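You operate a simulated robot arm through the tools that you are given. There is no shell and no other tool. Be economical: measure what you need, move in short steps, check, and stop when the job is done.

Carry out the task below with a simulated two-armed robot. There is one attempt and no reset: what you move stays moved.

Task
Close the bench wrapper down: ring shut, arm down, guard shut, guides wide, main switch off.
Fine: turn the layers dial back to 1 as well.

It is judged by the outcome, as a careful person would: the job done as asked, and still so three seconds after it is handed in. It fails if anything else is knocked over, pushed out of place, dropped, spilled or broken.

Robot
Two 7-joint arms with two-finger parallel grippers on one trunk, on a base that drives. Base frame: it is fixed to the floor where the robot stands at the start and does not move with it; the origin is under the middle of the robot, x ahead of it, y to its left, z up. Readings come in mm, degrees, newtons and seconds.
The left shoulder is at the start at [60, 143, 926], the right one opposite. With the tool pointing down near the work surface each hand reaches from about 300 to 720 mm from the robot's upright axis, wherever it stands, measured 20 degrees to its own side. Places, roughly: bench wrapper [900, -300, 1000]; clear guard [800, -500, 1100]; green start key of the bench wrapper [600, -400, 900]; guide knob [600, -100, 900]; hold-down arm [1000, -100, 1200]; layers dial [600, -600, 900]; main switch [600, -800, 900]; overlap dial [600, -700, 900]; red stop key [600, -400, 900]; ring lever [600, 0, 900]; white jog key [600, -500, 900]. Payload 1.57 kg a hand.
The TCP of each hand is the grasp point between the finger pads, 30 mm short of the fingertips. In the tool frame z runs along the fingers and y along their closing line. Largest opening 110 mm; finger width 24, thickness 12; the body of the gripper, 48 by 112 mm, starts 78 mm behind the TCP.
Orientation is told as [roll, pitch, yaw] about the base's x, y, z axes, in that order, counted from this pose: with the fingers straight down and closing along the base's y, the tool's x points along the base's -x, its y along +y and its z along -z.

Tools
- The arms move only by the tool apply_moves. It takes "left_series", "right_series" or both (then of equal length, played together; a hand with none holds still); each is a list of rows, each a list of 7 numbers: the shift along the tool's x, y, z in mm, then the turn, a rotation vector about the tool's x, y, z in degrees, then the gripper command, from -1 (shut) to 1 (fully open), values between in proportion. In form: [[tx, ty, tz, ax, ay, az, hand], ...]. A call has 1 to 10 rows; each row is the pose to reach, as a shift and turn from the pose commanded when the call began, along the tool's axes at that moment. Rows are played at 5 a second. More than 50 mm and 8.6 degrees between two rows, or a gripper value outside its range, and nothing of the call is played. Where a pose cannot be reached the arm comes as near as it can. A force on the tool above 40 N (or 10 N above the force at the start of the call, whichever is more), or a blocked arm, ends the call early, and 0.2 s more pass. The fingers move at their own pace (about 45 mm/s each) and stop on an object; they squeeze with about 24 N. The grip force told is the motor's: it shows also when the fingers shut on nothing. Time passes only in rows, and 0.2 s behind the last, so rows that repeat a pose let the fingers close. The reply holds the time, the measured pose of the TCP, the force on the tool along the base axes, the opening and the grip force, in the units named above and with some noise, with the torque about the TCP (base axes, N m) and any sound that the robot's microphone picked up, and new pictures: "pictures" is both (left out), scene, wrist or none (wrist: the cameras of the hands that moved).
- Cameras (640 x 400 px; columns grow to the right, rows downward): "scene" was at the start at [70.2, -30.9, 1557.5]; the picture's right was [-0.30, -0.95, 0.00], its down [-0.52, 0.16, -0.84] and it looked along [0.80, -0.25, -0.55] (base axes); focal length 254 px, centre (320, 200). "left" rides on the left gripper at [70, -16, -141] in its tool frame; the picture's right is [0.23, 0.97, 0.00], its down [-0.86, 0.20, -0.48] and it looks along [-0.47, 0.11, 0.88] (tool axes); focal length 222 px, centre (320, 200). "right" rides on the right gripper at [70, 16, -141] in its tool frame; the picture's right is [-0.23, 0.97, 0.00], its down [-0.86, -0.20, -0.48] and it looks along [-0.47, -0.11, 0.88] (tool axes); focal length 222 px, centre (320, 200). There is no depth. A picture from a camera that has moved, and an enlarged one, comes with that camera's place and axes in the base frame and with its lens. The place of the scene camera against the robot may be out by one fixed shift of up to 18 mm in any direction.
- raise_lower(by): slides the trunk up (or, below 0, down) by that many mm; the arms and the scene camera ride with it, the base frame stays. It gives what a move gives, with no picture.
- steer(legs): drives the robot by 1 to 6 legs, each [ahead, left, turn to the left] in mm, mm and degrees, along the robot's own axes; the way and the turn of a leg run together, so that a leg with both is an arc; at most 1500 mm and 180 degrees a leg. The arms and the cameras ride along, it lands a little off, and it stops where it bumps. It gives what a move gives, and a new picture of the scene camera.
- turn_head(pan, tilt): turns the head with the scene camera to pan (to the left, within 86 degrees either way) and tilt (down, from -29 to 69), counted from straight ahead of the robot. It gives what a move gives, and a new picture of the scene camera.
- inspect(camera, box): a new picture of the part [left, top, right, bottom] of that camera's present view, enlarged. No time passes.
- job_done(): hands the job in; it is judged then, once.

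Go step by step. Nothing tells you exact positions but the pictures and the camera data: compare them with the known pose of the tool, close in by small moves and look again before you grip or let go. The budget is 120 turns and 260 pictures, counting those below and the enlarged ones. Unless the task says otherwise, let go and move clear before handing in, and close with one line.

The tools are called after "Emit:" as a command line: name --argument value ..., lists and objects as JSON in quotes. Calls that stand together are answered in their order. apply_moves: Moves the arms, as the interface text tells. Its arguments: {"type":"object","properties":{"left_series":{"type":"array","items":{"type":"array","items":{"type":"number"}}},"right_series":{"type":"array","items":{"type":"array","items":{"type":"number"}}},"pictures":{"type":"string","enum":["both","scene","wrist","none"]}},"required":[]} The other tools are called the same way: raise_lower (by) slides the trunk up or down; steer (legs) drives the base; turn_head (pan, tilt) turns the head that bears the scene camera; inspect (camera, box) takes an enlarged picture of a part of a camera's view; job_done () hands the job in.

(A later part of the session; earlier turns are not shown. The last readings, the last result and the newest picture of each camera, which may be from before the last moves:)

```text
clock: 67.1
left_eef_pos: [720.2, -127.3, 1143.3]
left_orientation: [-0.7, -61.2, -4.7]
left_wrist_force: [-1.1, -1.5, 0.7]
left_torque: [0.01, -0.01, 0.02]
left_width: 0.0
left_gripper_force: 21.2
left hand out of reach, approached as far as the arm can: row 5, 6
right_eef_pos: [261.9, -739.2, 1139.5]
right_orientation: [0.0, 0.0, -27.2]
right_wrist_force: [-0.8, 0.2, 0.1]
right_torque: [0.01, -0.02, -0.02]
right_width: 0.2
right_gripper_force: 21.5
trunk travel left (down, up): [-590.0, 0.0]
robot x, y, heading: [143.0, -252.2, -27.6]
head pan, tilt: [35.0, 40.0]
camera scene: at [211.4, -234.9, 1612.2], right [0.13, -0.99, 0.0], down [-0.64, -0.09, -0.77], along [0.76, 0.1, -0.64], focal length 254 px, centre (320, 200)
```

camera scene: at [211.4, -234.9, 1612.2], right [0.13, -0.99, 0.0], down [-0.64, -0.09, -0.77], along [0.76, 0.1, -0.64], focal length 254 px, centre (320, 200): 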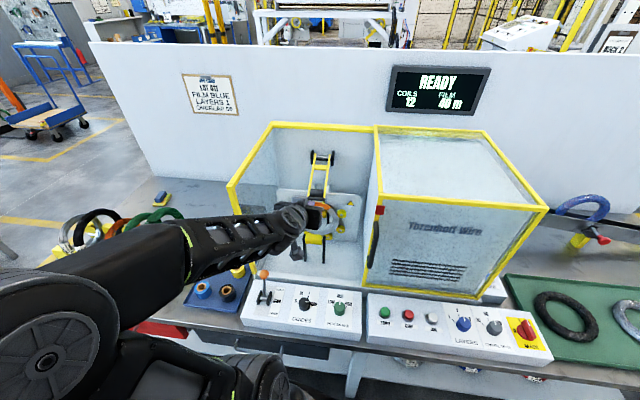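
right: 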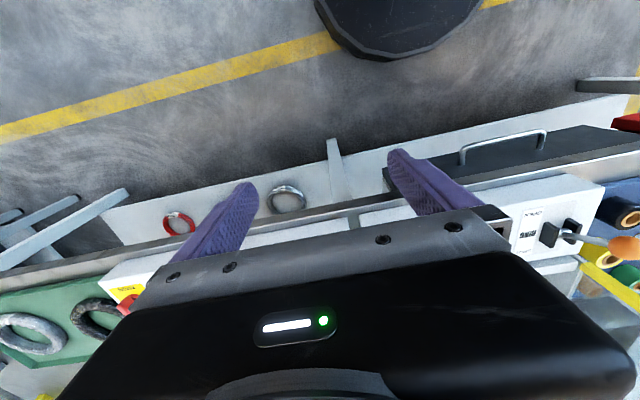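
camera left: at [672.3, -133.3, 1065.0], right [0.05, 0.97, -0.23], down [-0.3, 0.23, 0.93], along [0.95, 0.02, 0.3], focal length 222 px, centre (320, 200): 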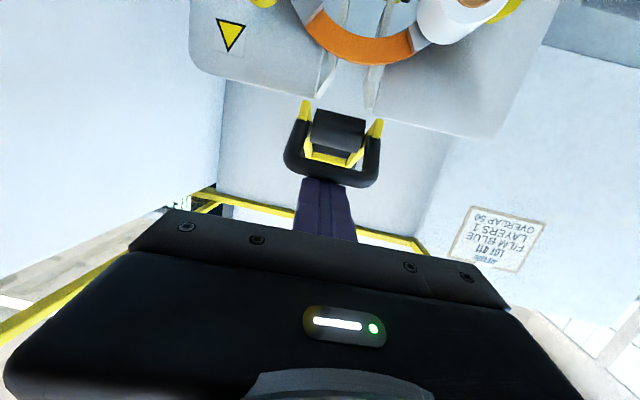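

Out of the way of the roller now. I'll drive straight back about 150 mm so the left hand clears the bay and can take the guard's black handle.

Emit:
steer --legs '[[-133, -69, 0]]'

Emit:
inspect --camera "scene" --box '[270, 110, 560, 320]'

Emit:
inspect --camera "left" --box '[0, 0, 640, 400]'

```text
clock: 68.5
left_eef_pos: [569.7, -128.6, 1144.5]
left_orientation: [-0.7, -61.3, -4.7]
left_wrist_force: [-1.1, 1.1, -0.8]
left_torque: [0.0, -0.01, 0.01]
left_width: 0.3
left_gripper_force: 21.1
right_eef_pos: [109.5, -738.7, 1140.7]
right_orientation: [0.0, -0.1, -27.2]
right_wrist_force: [-0.9, 0.0, 0.1]
right_torque: [0.0, -0.05, 0.0]
right_width: 0.0
right_gripper_force: 20.7
trunk travel left (down, up): [-590.0, 0.0]
robot x, y, heading: [-8.8, -256.7, -27.4]
head pan, tilt: [35.0, 40.0]
camera scene: at [60.8, -235.2, 1612.2], right [0.13, -0.99, 0.0], down [-0.64, -0.09, -0.77], along [0.76, 0.1, -0.64], focal length 254 px, centre (320, 200)
```

scene: 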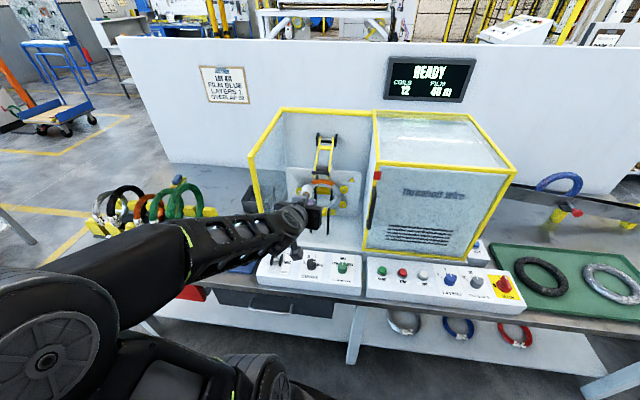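

```text
1.90 times, centred on (415, 215) of scene
camera zoom: at [60.8, -235.2, 1612.2], right [0.13, -0.99, 0.0], down [-0.64, -0.09, -0.77], along [0.76, 0.1, -0.64], focal length 484 px, centre (139, 171)
```

zoom: 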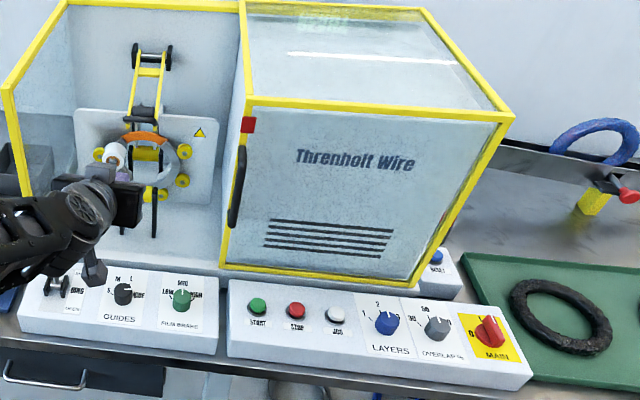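

```text
1.00 times, centred on (320, 200) of left (not enlarged: the box is as wide or as high as the picture)
camera zoom: at [412.3, -131.1, 1151.7], right [-0.02, 0.98, -0.2], down [0.01, 0.21, 0.98], along [1.0, 0.02, -0.01], focal length 222 px, centre (320, 200)
```

zoom: 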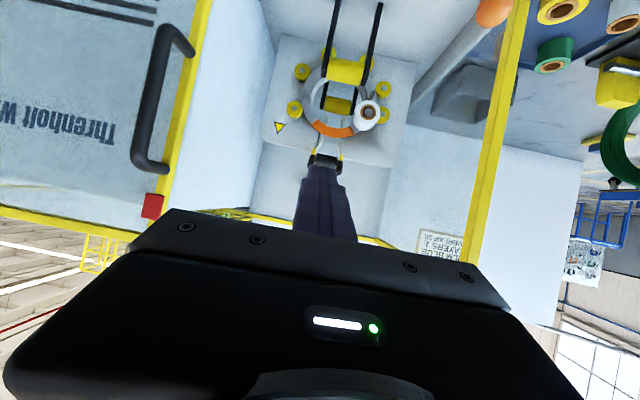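

I see the guard's black vertical handle near [640, -305, 1085]. I'll bring the left hand in front of it, fingers forward and half open.

Emit:
apply_moves --left_series '[[9, -35, 6, -1, -3, -0.5, 0], [18, -70, 12, -2, -6, -1, 0], [28, -106, 18, -3, -9, -1.5, 0], [37, -141, 24, -4, -12, -2, 0], [46, -176, 30, -4.4, -14, -2.4, 0], [46, -176, 30, -4.4, -14, -2.4, 0]]'

```text
clock: 69.9
left_eef_pos: [559.6, -305.0, 1089.5]
left_orientation: [-3.8, -75.2, 3.3]
left_wrist_force: [-0.5, -0.1, -0.2]
left_torque: [0.02, 0.02, 0.0]
left_width: 55.4
left_gripper_force: 0.1
left hand out of reach, approached as far as the arm can: row 1, 2, 3
right_eef_pos: [110.7, -737.8, 1139.6]
right_orientation: [0.0, 0.1, -27.2]
right_wrist_force: [-0.2, 0.0, 0.3]
right_torque: [-0.02, 0.0, -0.02]
right_width: 0.0
right_gripper_force: 20.8
trunk travel left (down, up): [-590.0, 0.0]
robot x, y, heading: [-10.3, -254.5, -27.4]
head pan, tilt: [35.0, 40.0]
camera scene: at [62.1, -234.3, 1612.1], right [0.13, -0.99, 0.0], down [-0.64, -0.09, -0.77], along [0.76, 0.1, -0.64], focal length 254 px, centre (320, 200)
camera left: at [404.7, -321.5, 1059.3], right [-0.05, 0.97, -0.24], down [-0.24, 0.22, 0.95], along [0.97, 0.11, 0.23], focal length 222 px, centre (320, 200)
```

scene: 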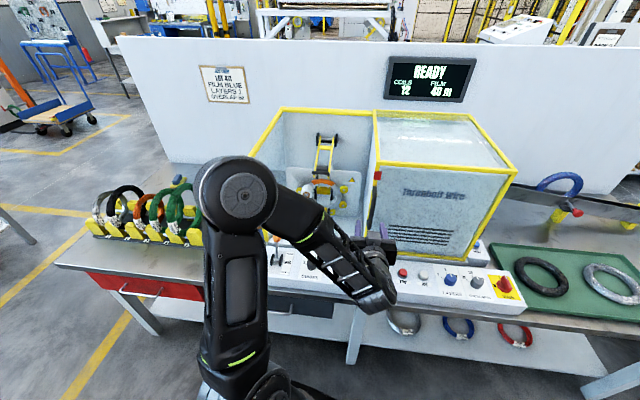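
left: 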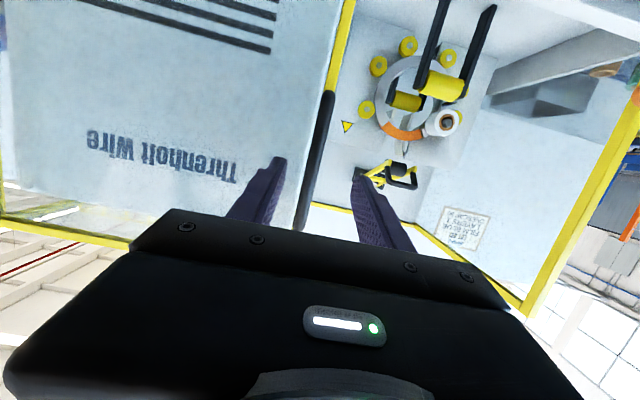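

The handle stands between my open fingers, about 75 mm ahead. I'll advance toward it.

Emit:
apply_moves --left_series '[[-3, -2, 17, 0, 0, 0, 0], [-5, -4, 33, 0, 0, 0, 0], [-8, -6, 50, 0, 0, 0, 0], [-8, -6, 50, 0, 0, 0, 0]]' --pictures "wrist"

Emit:
inspect --camera "scene" --box '[330, 160, 430, 290]'

```text
clock: 70.9
left_eef_pos: [609.9, -312.3, 1084.7]
left_orientation: [-3.7, -75.1, 3.1]
left_wrist_force: [0.4, -0.3, 0.1]
left_torque: [-0.03, -0.04, -0.01]
left_width: 54.9
left_gripper_force: 0.0
right_eef_pos: [110.8, -738.2, 1140.1]
right_orientation: [0.0, 0.0, -27.2]
right_wrist_force: [-0.2, 0.8, -0.5]
right_torque: [-0.01, -0.02, -0.01]
right_width: 0.0
right_gripper_force: 20.9
trunk travel left (down, up): [-590.0, 0.0]
robot x, y, heading: [-11.8, -256.6, -27.2]
head pan, tilt: [35.0, 40.0]
camera left: at [455.5, -328.3, 1054.1], right [-0.05, 0.97, -0.24], down [-0.24, 0.22, 0.95], along [0.97, 0.1, 0.22], focal length 222 px, centre (320, 200)
```

left: 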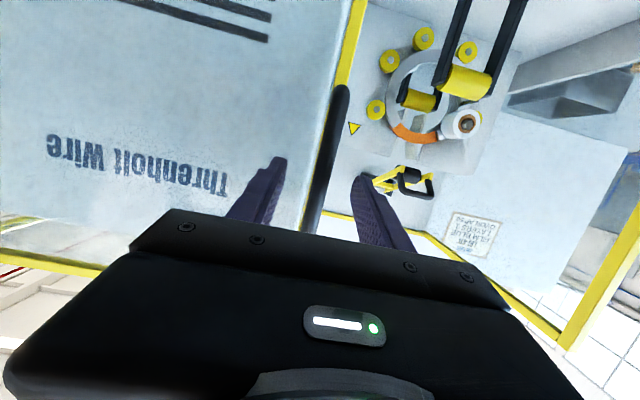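

```text
3.08 times, centred on (380, 225) of scene
camera zoom: at [62.5, -235.2, 1612.1], right [0.13, -0.99, 0.0], down [-0.64, -0.09, -0.77], along [0.76, 0.1, -0.64], focal length 782 px, centre (135, 123)
```

zoom: 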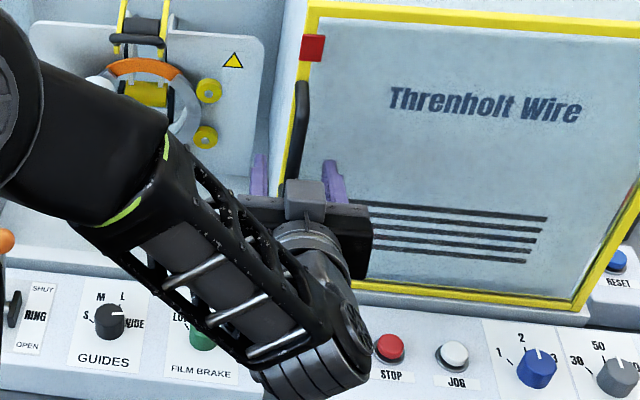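

The fingers straddle the handle. I'll advance a bit more and close.

Emit:
apply_moves --left_series '[[-2, -1, 8, 0, 0, 0, 0], [-3, -2, 16, 0, 0, 0, 0], [-3, -2, 16, 0, 0, 0, -1], [-3, -2, 16, 0, 0, 0, -1], [-3, -2, 16, 0, 0, 0, -1], [-3, -2, 16, 0, 0, 0, -1]]' --pictures "wrist"

```text
clock: 72.3
left_eef_pos: [626.5, -313.0, 1084.1]
left_orientation: [-3.4, -75.1, 2.9]
left_wrist_force: [1.5, 1.9, -0.4]
left_torque: [0.63, 0.07, 0.0]
left_width: 13.8
left_gripper_force: 27.6
right_eef_pos: [111.4, -739.7, 1140.4]
right_orientation: [0.0, 0.0, -27.2]
right_wrist_force: [-0.2, -0.4, -0.7]
right_torque: [0.0, 0.02, -0.02]
right_width: 0.0
right_gripper_force: 21.6
trunk travel left (down, up): [-590.0, 0.0]
robot x, y, heading: [-8.7, -252.8, -27.4]
head pan, tilt: [35.0, 40.0]
camera left: at [471.8, -329.9, 1052.7], right [-0.05, 0.97, -0.23], down [-0.24, 0.22, 0.95], along [0.97, 0.11, 0.22], focal length 222 px, centre (320, 200)
```

left: 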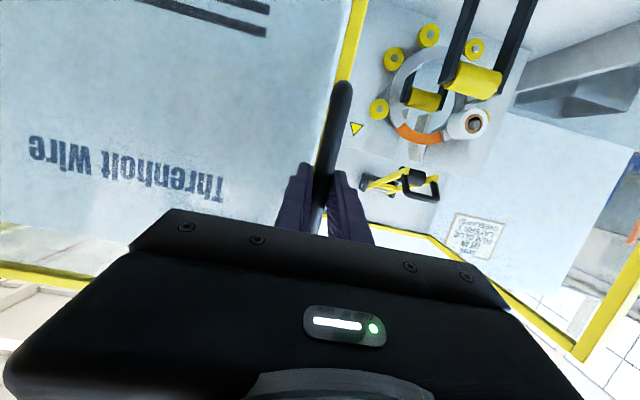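

The handle is gripped (14 mm). I'll slide it left gently and see whether the guard follows.

Emit:
apply_moves --left_series '[[0, 8, 0, 0, 0, 0, -1], [0, 18, 0, 0, 0, 0, -1], [0, 30, 0, 0, 0, 0, -1], [0, 45, 0, 0, 0, 0, -1], [0, 60, 0, 0, 0, 0, -1]]' --pictures "scene"

```text
clock: 73.5
left_eef_pos: [625.5, -253.0, 1083.7]
left_orientation: [-3.7, -75.1, 3.2]
left_wrist_force: [-0.6, -0.6, 2.0]
left_torque: [0.75, -0.06, -0.05]
left_width: 13.7
left_gripper_force: 30.5
right_eef_pos: [110.7, -739.2, 1139.5]
right_orientation: [0.0, 0.0, -27.1]
right_wrist_force: [-1.0, 1.0, -0.1]
right_torque: [-0.02, -0.02, 0.04]
right_width: 0.1
right_gripper_force: 21.2
trunk travel left (down, up): [-590.0, 0.0]
robot x, y, heading: [-7.2, -255.8, -27.4]
head pan, tilt: [35.0, 40.0]
camera scene: at [62.4, -235.0, 1612.1], right [0.13, -0.99, 0.0], down [-0.64, -0.09, -0.77], along [0.76, 0.1, -0.64], focal length 254 px, centre (320, 200)
```

scene: 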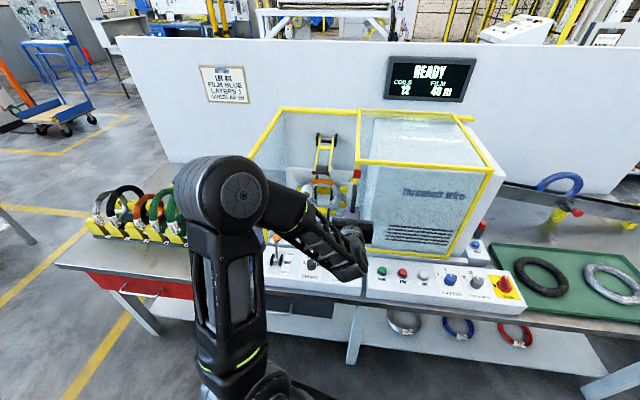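

The guard slides with the handle. I'll continue to the left.

Emit:
apply_moves --left_series '[[0, 25, 0, 0, 0, 0, -1], [0, 50, 0, 0, 0, 0, -1], [0, 75, 0, 0, 0, 0, -1], [0, 100, 0, 0, 0, 0, -1], [0, 125, 0, 0, 0, 0, -1], [0, 150, 0, 0, 0, 0, -1], [0, 175, 0, 0, 0, 0, -1], [0, 200, 0, 0, 0, 0, -1]]' --pictures "scene"

```text
clock: 75.3
left_eef_pos: [625.6, -51.8, 1082.2]
left_orientation: [-3.6, -75.6, 3.1]
left_wrist_force: [-7.2, 0.1, 22.3]
left_torque: [0.76, -0.35, -0.04]
left_width: 14.0
left_gripper_force: 30.5
right_eef_pos: [109.1, -737.8, 1139.1]
right_orientation: [0.1, -0.1, -27.1]
right_wrist_force: [0.8, -0.1, 0.6]
right_torque: [-0.01, 0.0, -0.01]
right_width: 0.1
right_gripper_force: 21.1
trunk travel left (down, up): [-590.0, 0.0]
robot x, y, heading: [-5.8, -259.5, -27.2]
head pan, tilt: [35.0, 40.0]
camera scene: at [59.1, -235.5, 1612.4], right [0.13, -0.99, 0.0], down [-0.64, -0.09, -0.77], along [0.76, 0.1, -0.64], focal length 254 px, centre (320, 200)
```

scene: 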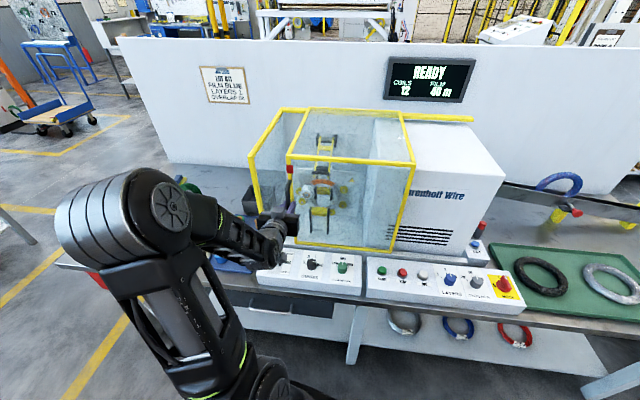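

The clear guard is nearly across. I'll ease off the slight downward strain and close the remaining gap slowly.

Emit:
apply_moves --left_series '[[-3, 5, -2, 0, 0, 0, -1], [-4, 15, -3, 0, 0, 0, -1], [-4, 25, -3, 0, 0, 0, -1], [-4, 35, -3, 0, 0, 0, -1], [-4, 45, -3, 0, 0, 0, -1], [-4, 53, -3, 0, 0, 0, -1], [-4, 61, -3, 0, 0, 0, -1], [-4, 69, -3, 0, 0, 0, -1]]' --pictures "scene"

Emit:
inspect --camera "scene" --box '[230, 95, 420, 270]'

```text
clock: 77.1
left_eef_pos: [624.8, 16.7, 1081.1]
left_orientation: [-3.7, -75.0, 3.2]
left_wrist_force: [-7.0, 0.1, -4.9]
left_torque: [0.77, 0.59, -0.02]
left_width: 13.9
left_gripper_force: 30.8
right_eef_pos: [112.1, -737.4, 1139.3]
right_orientation: [-0.1, -0.1, -27.2]
right_wrist_force: [-0.4, -0.7, 0.0]
right_torque: [-0.02, 0.03, 0.0]
right_width: 0.0
right_gripper_force: 21.8
trunk travel left (down, up): [-590.0, 0.0]
robot x, y, heading: [-8.2, -254.1, -27.3]
head pan, tilt: [35.0, 40.0]
camera scene: at [62.2, -235.0, 1612.1], right [0.13, -0.99, 0.0], down [-0.64, -0.09, -0.77], along [0.76, 0.1, -0.64], focal length 254 px, centre (320, 200)
```

scene: 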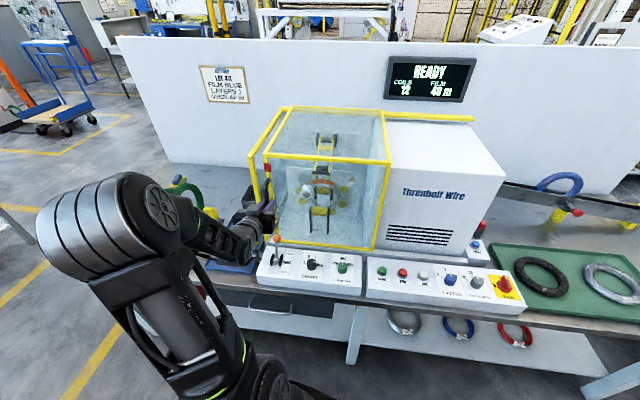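

```text
2.29 times, centred on (325, 182) of scene
camera zoom: at [62.2, -235.0, 1612.1], right [0.13, -0.99, 0.0], down [-0.64, -0.09, -0.77], along [0.76, 0.1, -0.64], focal length 581 px, centre (309, 240)
```

zoom: 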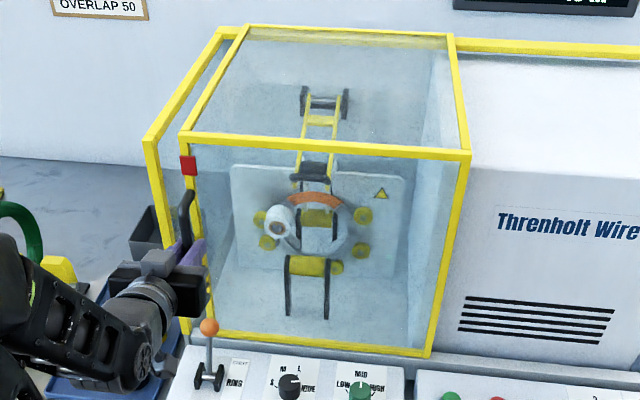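

There is about 40 mm left to the yellow post. I'll continue slowly until it stops.

Emit:
apply_moves --left_series '[[0, 9, 0, 0, 0, 0, -1], [0, 18, 0, 0, 0, 0, -1], [0, 26, 0, 0, 0, 0, -1], [0, 34, 0, 0, 0, 0, -1], [0, 41, 0, 0, 0, 0, -1], [0, 48, 0, 0, 0, 0, -1], [0, 54, 0, 0, 0, 0, -1], [0, 60, 0, 0, 0, 0, -1]]' --pictures "scene"

Emit:
inspect --camera "scene" --box '[230, 95, 420, 270]'

```text
clock: 78.5
left_eef_pos: [625.8, 49.8, 1081.3]
left_orientation: [-3.8, -75.1, 1.7]
left_wrist_force: [-8.7, -9.9, 6.2]
left_torque: [0.79, 0.3, -0.15]
left_width: 13.9
left_gripper_force: 30.2
right_eef_pos: [108.0, -739.8, 1139.8]
right_orientation: [0.0, -0.1, -27.3]
right_wrist_force: [-0.3, 0.3, -0.2]
right_torque: [-0.03, 0.0, -0.01]
right_width: 0.0
right_gripper_force: 21.3
trunk travel left (down, up): [-590.0, 0.0]
robot x, y, heading: [-8.2, -259.8, -27.5]
head pan, tilt: [35.0, 40.0]
stopped in row 7 (left hand): the force on the tool passed its limit at 42 N (the readings are from after the stop); the commanded pose is now the measured one
camera scene: at [59.8, -236.3, 1612.7], right [0.13, -0.99, 0.0], down [-0.64, -0.08, -0.77], along [0.76, 0.1, -0.64], focal length 254 px, centre (320, 200)
```

scene: 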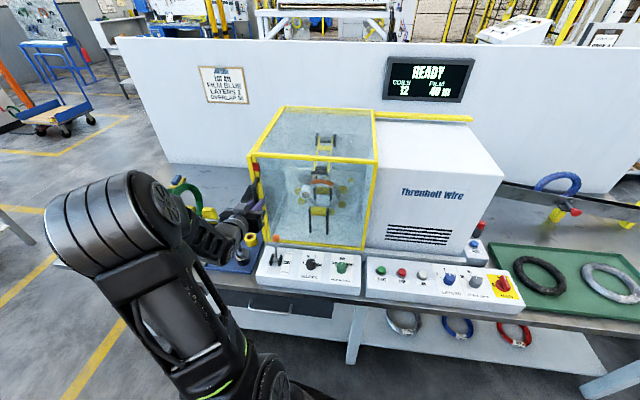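

```text
2.29 times, centred on (325, 182) of scene
camera zoom: at [59.8, -236.3, 1612.7], right [0.13, -0.99, 0.0], down [-0.64, -0.08, -0.77], along [0.76, 0.1, -0.64], focal length 581 px, centre (309, 240)
```

zoom: 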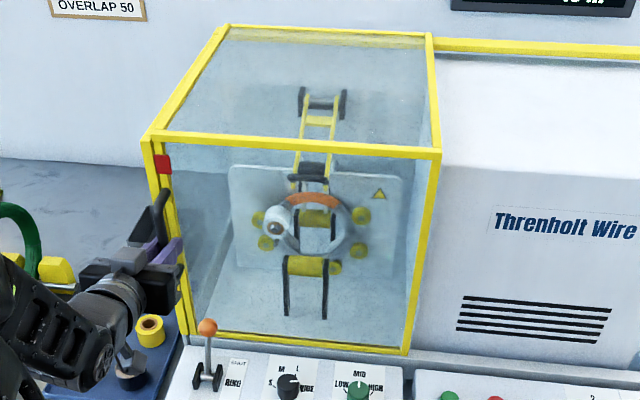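

The guard is shut against the post. I'll open the fingers, back straight off, and check that it stays.

Emit:
apply_moves --left_series '[[0, 0, 0, 0, 0, 0, -0.4], [0, 0, 0, 0, 0, 0, -0.4], [0, 0, 0, 0, 0, 0, -0.4], [10, 0, -38, 0, 0, 0, -0.4], [20, 0, -77, 0, 0, 0, -0.4], [20, 0, -77, 0, 0, 0, -0.4]]' --pictures "scene"

Emit:
inspect --camera "scene" --box '[230, 95, 420, 270]'

```text
clock: 79.9
left_eef_pos: [553.1, 59.3, 1082.0]
left_orientation: [-4.4, -74.7, 2.4]
left_wrist_force: [0.2, -0.6, 0.2]
left_torque: [0.01, 0.03, -0.01]
left_width: 33.2
left_gripper_force: 0.1
left hand out of reach, approached as far as the arm can: row 5, 6
right_eef_pos: [110.6, -739.5, 1139.1]
right_orientation: [0.0, 0.0, -27.3]
right_wrist_force: [0.1, 0.3, -0.4]
right_torque: [0.0, -0.02, 0.0]
right_width: 0.1
right_gripper_force: 21.1
trunk travel left (down, up): [-590.0, 0.0]
robot x, y, heading: [-9.7, -255.2, -27.6]
head pan, tilt: [35.0, 40.0]
camera scene: at [62.8, -236.0, 1612.1], right [0.13, -0.99, 0.0], down [-0.64, -0.08, -0.77], along [0.76, 0.1, -0.64], focal length 254 px, centre (320, 200)
```

scene: 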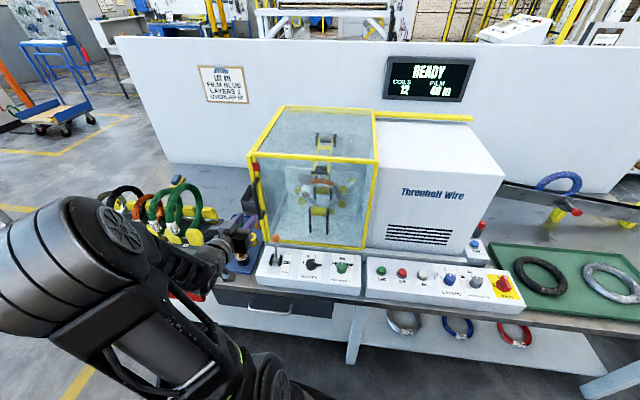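

```text
2.29 times, centred on (325, 182) of scene
camera zoom: at [62.8, -236.0, 1612.1], right [0.13, -0.99, 0.0], down [-0.64, -0.08, -0.77], along [0.76, 0.1, -0.64], focal length 581 px, centre (309, 240)
```

zoom: 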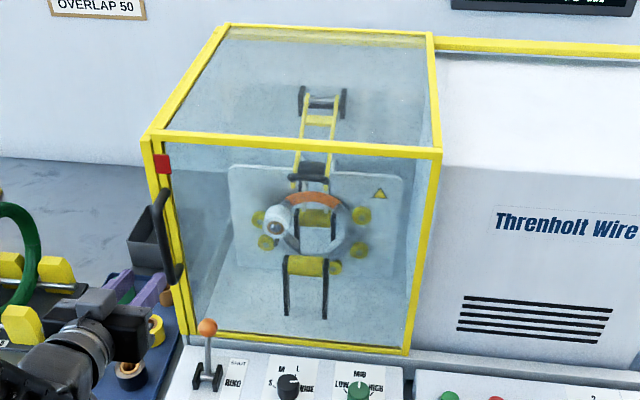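

All stays shut. Next is the right panel: I'll back off, square up to the bench, and move right, so the right hand reaches LAYERS and MAIN.

Emit:
steer --legs '[[-133, -69, 0], [0, 0, 27.4], [0, -150, 0], [130, 0, 0]]'

Emit:
raise_lower --by -65

Emit:
turn_head --pan -10 --tilt 45

Emit:
inspect --camera "right" --box '[0, 0, 640, 400]'

```text
clock: 84.5
left_eef_pos: [325.8, 133.4, 1080.8]
left_orientation: [-4.1, -74.8, 29.7]
left_wrist_force: [1.0, 0.2, -0.2]
left_torque: [0.01, -0.04, 0.05]
left_width: 33.2
left_gripper_force: 0.1
right_eef_pos: [301.0, -780.3, 1139.1]
right_orientation: [0.0, 0.1, 0.2]
right_wrist_force: [0.5, 0.7, -1.2]
right_torque: [0.0, 0.03, 0.02]
right_width: 0.2
right_gripper_force: 21.5
trunk travel left (down, up): [-590.0, 0.0]
robot x, y, heading: [-26.3, -410.1, -0.2]
head pan, tilt: [35.0, 40.0]
camera scene: at [27.6, -363.2, 1612.0], right [0.57, -0.82, 0.0], down [-0.53, -0.37, -0.77], along [0.63, 0.44, -0.64], focal length 254 px, centre (320, 200)
```

scene: 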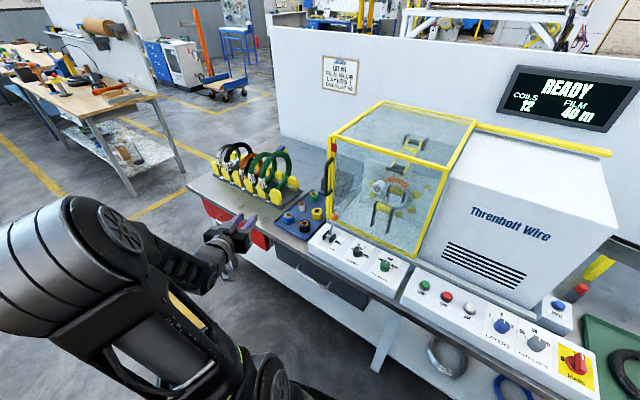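

```text
clock: 85.5
left_eef_pos: [324.3, 132.4, 1015.8]
left_orientation: [-4.2, -74.9, 29.9]
left_wrist_force: [0.2, 0.6, -0.1]
left_torque: [-0.01, -0.03, 0.0]
left_width: 33.0
left_gripper_force: 0.2
right_eef_pos: [300.8, -779.8, 1074.6]
right_orientation: [0.0, 0.1, 0.2]
right_wrist_force: [-1.5, -0.9, 0.9]
right_torque: [0.02, 0.04, 0.0]
right_width: 0.3
right_gripper_force: 21.4
trunk travel left (down, up): [-525.0, 65.0]
robot x, y, heading: [-30.3, -407.8, -0.0]
head pan, tilt: [35.0, 40.0]
```

```text
clock: 86.7
left_eef_pos: [324.9, 132.4, 1016.9]
left_orientation: [-4.1, -75.0, 29.9]
left_wrist_force: [0.5, 0.4, 0.3]
left_torque: [0.01, 0.01, 0.01]
left_width: 33.1
left_gripper_force: 0.0
right_eef_pos: [299.7, -779.2, 1074.1]
right_orientation: [0.0, 0.0, 0.2]
right_wrist_force: [1.0, 1.2, 0.2]
right_torque: [-0.02, 0.01, -0.03]
right_width: 0.0
right_gripper_force: 21.6
trunk travel left (down, up): [-525.0, 65.0]
robot x, y, heading: [-28.7, -405.8, 0.2]
head pan, tilt: [-10.0, 45.0]
camera scene: at [36.0, -425.9, 1539.9], right [-0.17, -0.98, 0.0], down [-0.7, 0.12, -0.71], along [0.7, -0.12, -0.71], focal length 254 px, centre (320, 200)
```

scene: 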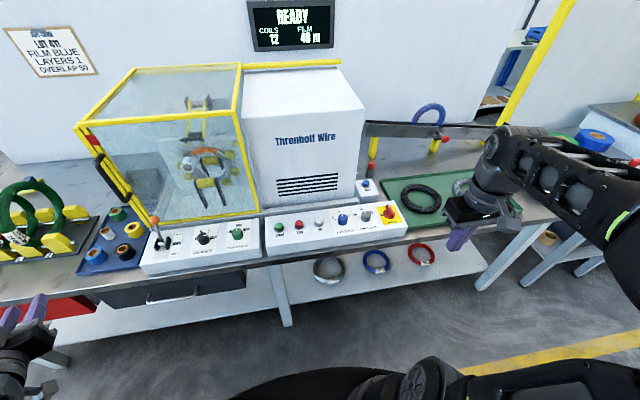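

```text
1.00 times, centred on (320, 200) of right (not enlarged: the box is as wide or as high as the picture)
camera zoom: at [230.2, -765.7, 1215.7], right [0.22, 0.97, 0.0], down [0.86, -0.2, 0.48], along [0.47, -0.11, -0.88], focal length 222 px, centre (320, 200)
```

zoom: 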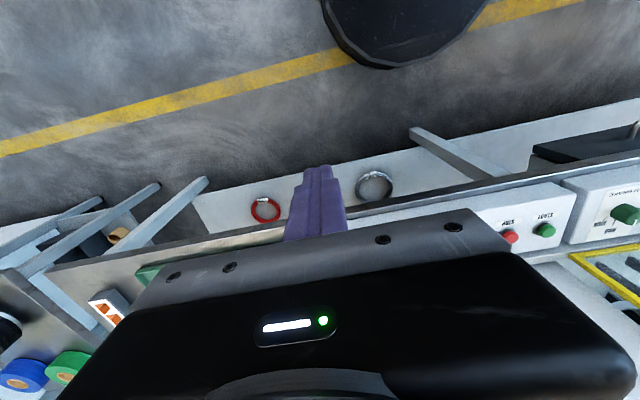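

The right panel is in front of me: LAYERS near [577, -588], MAIN near [581, -758]. I'll shift slightly forward and right, then bring the right hand over LAYERS.

Emit:
steer --legs '[[60, -60, 0]]'

Emit:
apply_moves --right_series '[[-28, 32, 0, 0, 0, 3, 0.1], [-56, 64, 0, 0, 0, 6, 0.1], [-83, 95, 10, 0, 0, 9, 0.1], [-110, 125, 20, 0, 0, 12, 0.1], [-137, 157, 30, 0, 0, 15, 0.1], [-164, 189, 40, 0, 0, 19, 0.1], [-191, 220, 50, 0, 0, 22, 0.1], [-217, 251, 60, 0, 0, 25, 0.1], [-217, 251, 60, 0, 0, 25, 0.1]]'

Emit:
inspect --camera "right" --box '[240, 60, 440, 220]'

```text
clock: 87.7
left_eef_pos: [385.1, 72.3, 1016.7]
left_orientation: [-3.9, -74.8, 29.6]
left_wrist_force: [0.3, -0.1, 0.2]
left_torque: [-0.01, 0.04, 0.02]
left_width: 32.8
left_gripper_force: 0.1
right_eef_pos: [361.0, -841.7, 1073.4]
right_orientation: [0.0, 0.1, 0.2]
right_wrist_force: [0.0, -1.1, -0.3]
right_torque: [0.03, 0.04, 0.02]
right_width: 0.0
right_gripper_force: 21.1
trunk travel left (down, up): [-525.0, 65.0]
robot x, y, heading: [30.1, -465.2, -0.0]
head pan, tilt: [-10.0, 45.0]
camera scene: at [97.1, -487.5, 1539.8], right [-0.17, -0.98, 0.0], down [-0.7, 0.12, -0.71], along [0.7, -0.12, -0.71], focal length 254 px, centre (320, 200)
```

scene: 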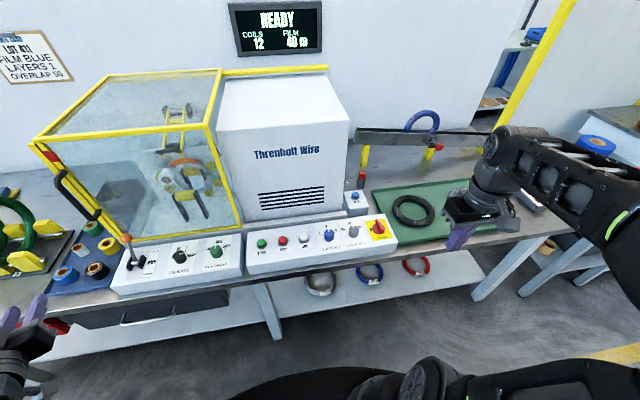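

```text
clock: 89.7
left_eef_pos: [384.6, 72.6, 1016.9]
left_orientation: [-4.3, -74.8, 29.9]
left_wrist_force: [0.2, -0.1, 0.0]
left_torque: [-0.04, 0.01, -0.03]
left_width: 33.0
left_gripper_force: 0.1
right_eef_pos: [576.9, -588.1, 1013.5]
right_orientation: [0.0, -0.1, -24.8]
right_wrist_force: [0.3, -0.5, -0.2]
right_torque: [0.01, 0.0, 0.01]
right_width: 60.6
right_gripper_force: 0.1
trunk travel left (down, up): [-525.0, 65.0]
robot x, y, heading: [30.8, -467.7, 0.1]
head pan, tilt: [-10.0, 45.0]
camera scene: at [95.4, -486.6, 1539.9], right [-0.17, -0.98, 0.0], down [-0.7, 0.12, -0.71], along [0.7, -0.12, -0.71], focal length 254 px, centre (320, 200)
camera right: at [520.2, -546.2, 1155.3], right [0.62, 0.79, 0.0], down [0.69, -0.54, 0.48], along [0.38, -0.29, -0.88], focal length 222 px, centre (320, 200)
```

scene: 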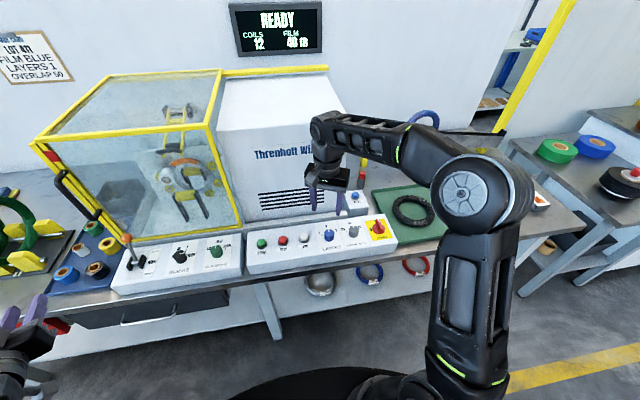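
right: 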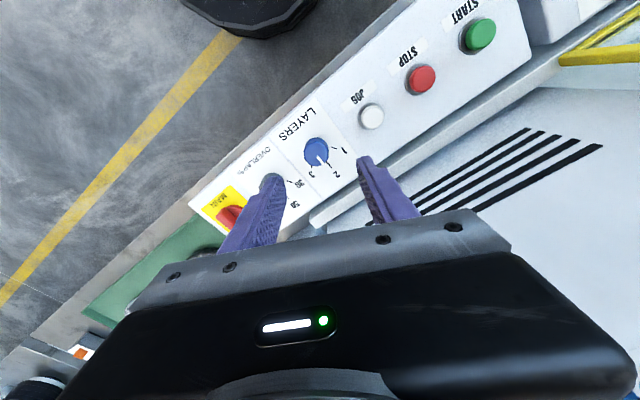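

```text
2.50 times, centred on (340, 140) of right
camera zoom: at [520.2, -546.2, 1155.3], right [0.62, 0.79, 0.0], down [0.69, -0.54, 0.48], along [0.38, -0.29, -0.88], focal length 555 px, centre (270, 350)
```

zoom: 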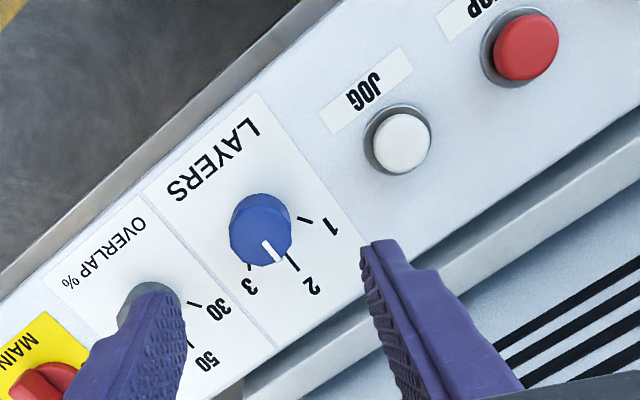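

LAYERS points at 2, and 1 is about 50° counter-clockwise. I'll descend over the knob with a small correction.

Emit:
apply_moves --right_series '[[-4, -3, 25, 0, 0, 0, 0.1], [-7, -6, 55, 0, 0, 0, 0.1], [-7, -6, 92, 0, 0, 0, 0.1], [-7, -6, 92, 0, 0, 0, 0.1]]'

Emit:
inspect --camera "right" --box '[240, 80, 400, 240]'

Emit:
inspect --camera "scene" --box '[290, 180, 410, 270]'

```text
clock: 90.7
left_eef_pos: [383.8, 73.2, 1015.5]
left_orientation: [-4.1, -75.0, 29.9]
left_wrist_force: [0.6, 0.7, -0.2]
left_torque: [-0.01, -0.02, -0.01]
left_width: 33.0
left_gripper_force: 0.1
right_eef_pos: [581.2, -596.5, 922.2]
right_orientation: [0.0, 0.0, -24.9]
right_wrist_force: [0.5, -0.2, 0.3]
right_torque: [-0.01, -0.02, -0.03]
right_width: 60.6
right_gripper_force: 0.0
trunk travel left (down, up): [-525.0, 65.0]
robot x, y, heading: [30.4, -469.7, 0.2]
head pan, tilt: [-10.0, 45.0]
camera scene: at [95.6, -486.1, 1539.9], right [-0.17, -0.98, 0.0], down [-0.7, 0.12, -0.71], along [0.7, -0.12, -0.71], focal length 254 px, centre (320, 200)
camera right: at [523.5, -554.5, 1063.3], right [0.62, 0.79, 0.0], down [0.69, -0.54, 0.48], along [0.38, -0.29, -0.88], focal length 222 px, centre (320, 200)
```

scene: 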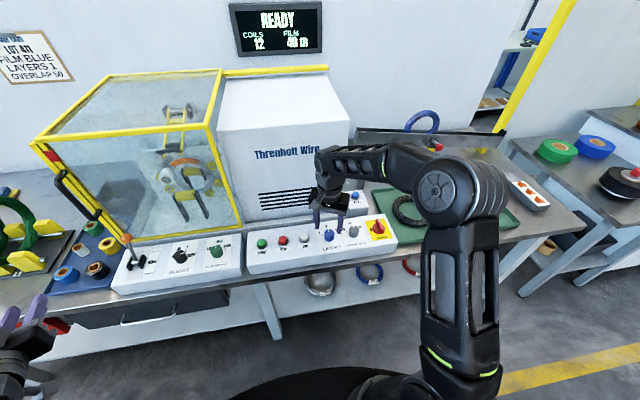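
right: 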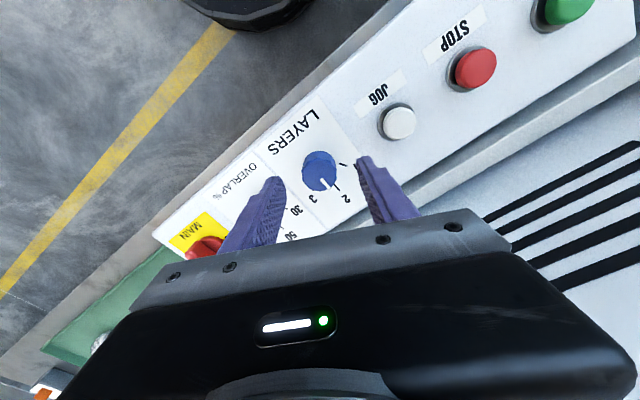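

```text
2.50 times, centred on (320, 160) of right
camera zoom: at [523.5, -554.5, 1063.3], right [0.62, 0.79, 0.0], down [0.69, -0.54, 0.48], along [0.38, -0.29, -0.88], focal length 555 px, centre (320, 300)
```

zoom: 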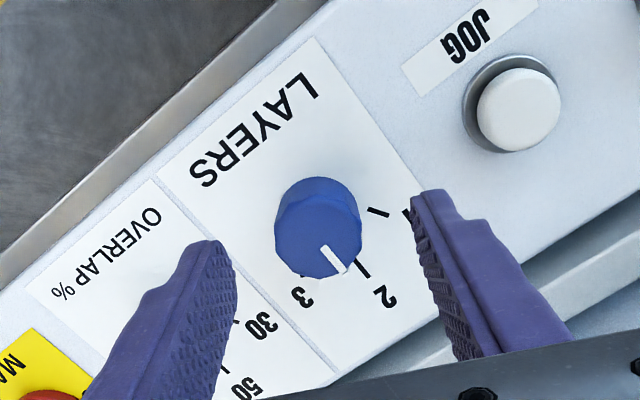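

```text
4.44 times, centred on (350, 225) of scene
camera zoom: at [95.6, -486.1, 1539.9], right [-0.17, -0.98, 0.0], down [-0.7, 0.12, -0.71], along [0.7, -0.12, -0.71], focal length 1130 px, centre (187, 89)
```

zoom: 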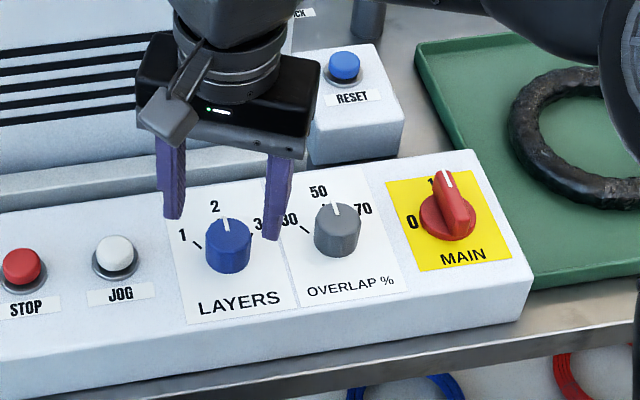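

The knob is centred between the fingers. I'll descend, close, and begin turning counter-clockwise.

Emit:
apply_moves --right_series '[[-3, -2, 15, 0, 0, 0, 0.1], [-3, -2, 35, 0, 0, 0, 0.1], [-3, -2, 35, 0, 0, 0, -1], [-3, -2, 35, 0, 0, 0, -1], [-3, -2, 35, 0, 0, 0, -1], [-3, -2, 35, 0, 0, -8, -1], [-3, -2, 35, 0, 0, -16, -1], [-3, -2, 35, 0, 0, -24, -1]]'

Emit:
inspect --camera "right" --box '[240, 80, 400, 240]'

```text
clock: 92.5
left_eef_pos: [384.9, 70.8, 1016.4]
left_orientation: [-4.1, -74.8, 29.6]
left_wrist_force: [0.6, 0.7, -0.2]
left_torque: [-0.03, -0.01, -0.03]
left_width: 32.9
left_gripper_force: 0.1
right_eef_pos: [581.6, -602.8, 886.7]
right_orientation: [-0.1, -0.1, -0.8]
right_wrist_force: [-3.1, -10.7, 0.7]
right_torque: [-0.58, -0.43, -0.1]
right_width: 32.7
right_gripper_force: 40.4
trunk travel left (down, up): [-525.0, 65.0]
robot x, y, heading: [28.5, -468.2, 0.1]
head pan, tilt: [-10.0, 45.0]
camera scene: at [95.3, -487.5, 1539.8], right [-0.17, -0.98, 0.0], down [-0.7, 0.12, -0.71], along [0.7, -0.12, -0.71], focal length 254 px, centre (320, 200)
camera right: at [511.8, -587.3, 1028.5], right [0.24, 0.97, 0.0], down [0.85, -0.21, 0.48], along [0.46, -0.12, -0.88], focal length 222 px, centre (320, 200)
```

scene: 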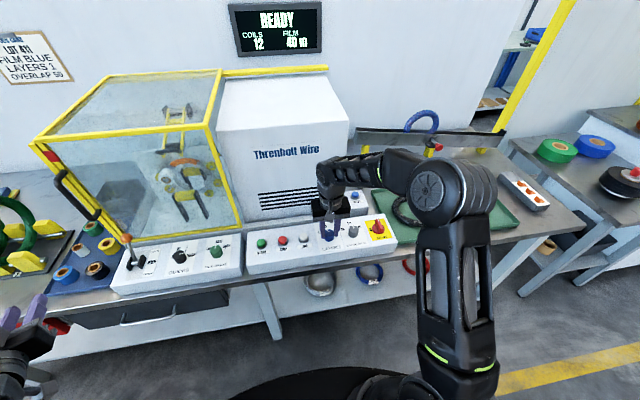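
right: 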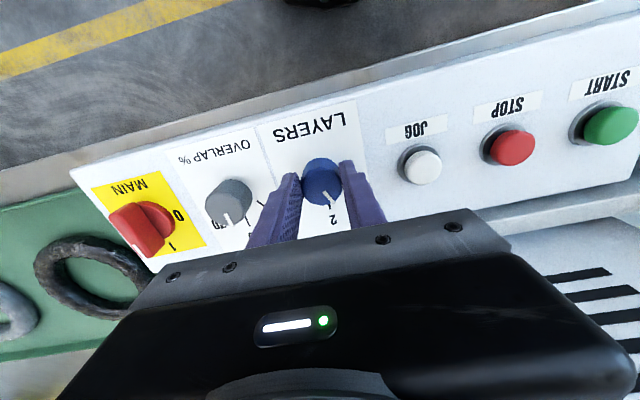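

```text
2.50 times, centred on (320, 160) of right
camera zoom: at [511.8, -587.3, 1028.5], right [0.24, 0.97, 0.0], down [0.85, -0.21, 0.48], along [0.46, -0.12, -0.88], focal length 555 px, centre (320, 300)
```

zoom: 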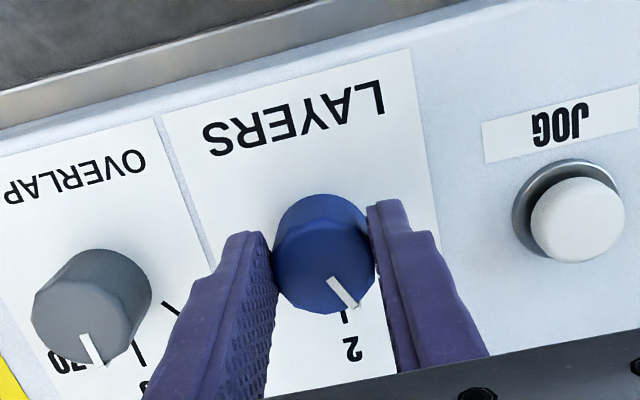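

It has turned about 24° toward 1. I'll continue another 28°, then release.

Emit:
apply_moves --right_series '[[0, 0, 0, 0, 0, -8, -1], [0, 0, 0, 0, 0, -16, -1], [0, 0, 0, 0, 0, -24, -1], [0, 0, 0, 0, 0, -28, -1], [0, 0, 0, 0, 0, -28, 0.1], [0, 0, 0, 0, 0, -28, 0.1], [0, 0, -40, 0, 0, -28, 0.1], [0, 0, -80, 0, 0, -28, 0.1]]'

Emit:
inspect --camera "right" --box '[240, 80, 400, 240]'

Emit:
inspect --camera "scene" --box '[290, 200, 410, 270]'

```text
clock: 94.3
left_eef_pos: [384.7, 73.1, 1017.2]
left_orientation: [-4.3, -74.8, 29.9]
left_wrist_force: [1.0, -0.1, 0.7]
left_torque: [0.03, -0.04, -0.04]
left_width: 33.0
left_gripper_force: 0.0
right_eef_pos: [581.9, -599.4, 967.0]
right_orientation: [0.2, 0.0, 27.2]
right_wrist_force: [0.2, -0.2, 0.1]
right_torque: [0.02, -0.02, 0.0]
right_width: 60.5
right_gripper_force: 0.0
trunk travel left (down, up): [-525.0, 65.0]
robot x, y, heading: [29.5, -470.3, 0.1]
head pan, tilt: [-10.0, 45.0]
camera scene: at [95.6, -486.0, 1539.8], right [-0.17, -0.98, 0.0], down [-0.7, 0.12, -0.71], along [0.7, -0.12, -0.71], focal length 254 px, centre (320, 200)
camera right: at [511.9, -618.7, 1109.0], right [-0.24, 0.97, 0.0], down [0.85, 0.21, 0.48], along [0.46, 0.12, -0.88], focal length 222 px, centre (320, 200)
```

scene: 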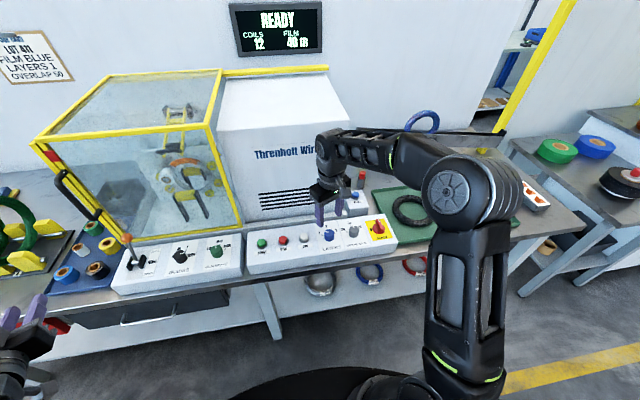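
right: 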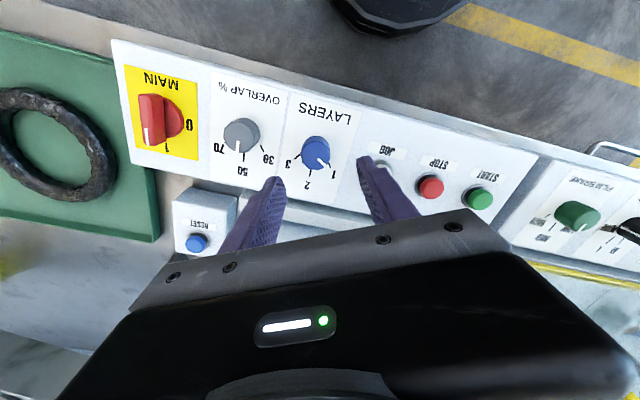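

```text
2.50 times, centred on (320, 160) of right
camera zoom: at [511.9, -618.7, 1109.0], right [-0.24, 0.97, 0.0], down [0.85, 0.21, 0.48], along [0.46, 0.12, -0.88], focal length 555 px, centre (320, 300)
```

zoom: 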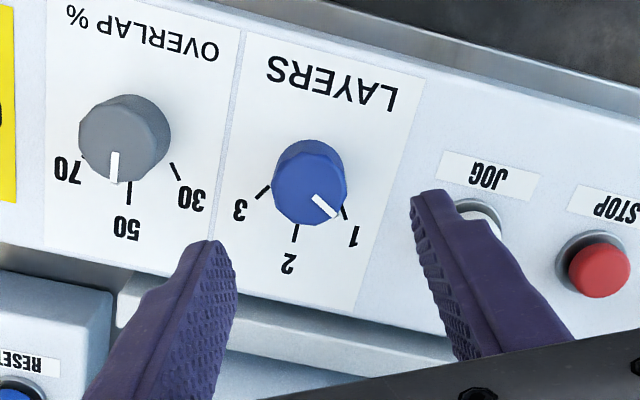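

```text
5.33 times, centred on (350, 235) of scene
camera zoom: at [95.6, -486.0, 1539.8], right [-0.17, -0.98, 0.0], down [-0.7, 0.12, -0.71], along [0.7, -0.12, -0.71], focal length 1356 px, centre (160, 13)
```

zoom: 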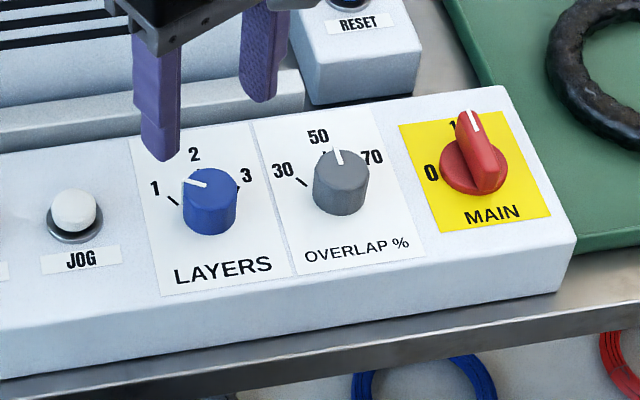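

LAYERS reads 1. MAIN is next: its red ridge points to 1, and 0 is a quarter turn counter-clockwise. I'll move above it with the hand square.

Emit:
apply_moves --right_series '[[19, -33, -5, 0, 0, 7, 0.1], [37, -67, -5, 0, 0, 14, 0.1], [56, -100, -5, 0, 0, 21, 0.1], [74, -134, -5, 0, 0, 27.2, 0.1], [74, -134, -5, 0, 0, 27.2, 0.1]]'

Emit:
inspect --camera "right" --box '[240, 80, 400, 240]'

Emit:
inspect --camera "scene" --box '[310, 190, 430, 270]'

```text
clock: 95.5
left_eef_pos: [385.0, 72.6, 1016.7]
left_orientation: [-4.3, -74.7, 29.9]
left_wrist_force: [0.2, 0.4, -0.2]
left_torque: [0.01, -0.04, -0.01]
left_width: 33.0
left_gripper_force: 0.0
right_eef_pos: [577.4, -753.2, 972.5]
right_orientation: [0.0, 0.0, 0.0]
right_wrist_force: [-0.2, -0.1, -0.5]
right_torque: [-0.01, 0.0, 0.0]
right_width: 60.6
right_gripper_force: 0.0
trunk travel left (down, up): [-525.0, 65.0]
robot x, y, heading: [31.9, -468.2, 0.3]
head pan, tilt: [-10.0, 45.0]
camera scene: at [95.8, -485.8, 1539.8], right [-0.17, -0.98, 0.0], down [-0.7, 0.12, -0.71], along [0.7, -0.12, -0.71], focal length 254 px, centre (320, 200)
camera right: at [506.4, -738.7, 1113.4], right [0.23, 0.97, 0.0], down [0.85, -0.2, 0.48], along [0.47, -0.11, -0.88], focal length 222 px, centre (320, 200)
```

scene: 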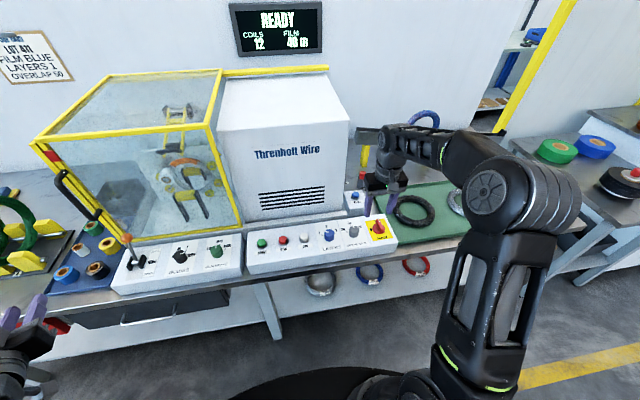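
right: 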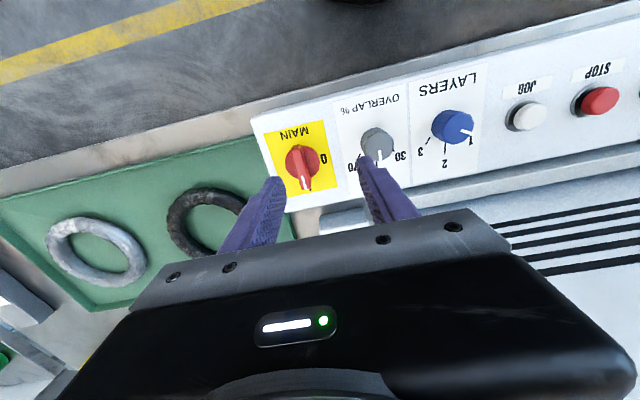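

```text
2.50 times, centred on (320, 160) of right
camera zoom: at [506.4, -738.7, 1113.4], right [0.23, 0.97, 0.0], down [0.85, -0.2, 0.48], along [0.47, -0.11, -0.88], focal length 555 px, centre (320, 300)
```

zoom: 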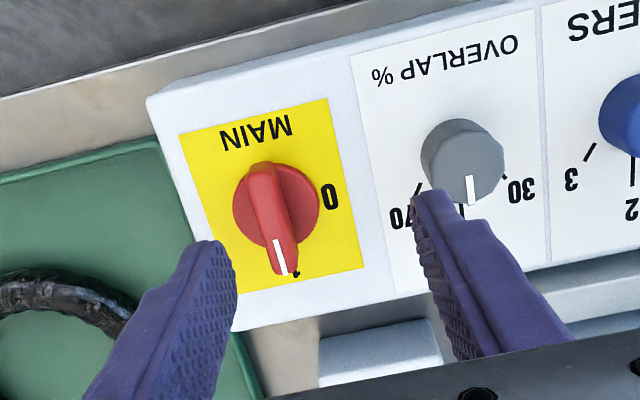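

```text
5.00 times, centred on (370, 230) of scene
camera zoom: at [95.8, -485.8, 1539.8], right [-0.17, -0.98, 0.0], down [-0.7, 0.12, -0.71], along [0.7, -0.12, -0.71], focal length 1272 px, centre (70, 50)
```

zoom: 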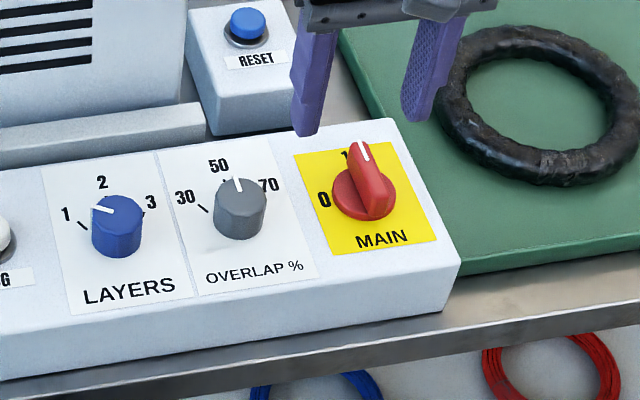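

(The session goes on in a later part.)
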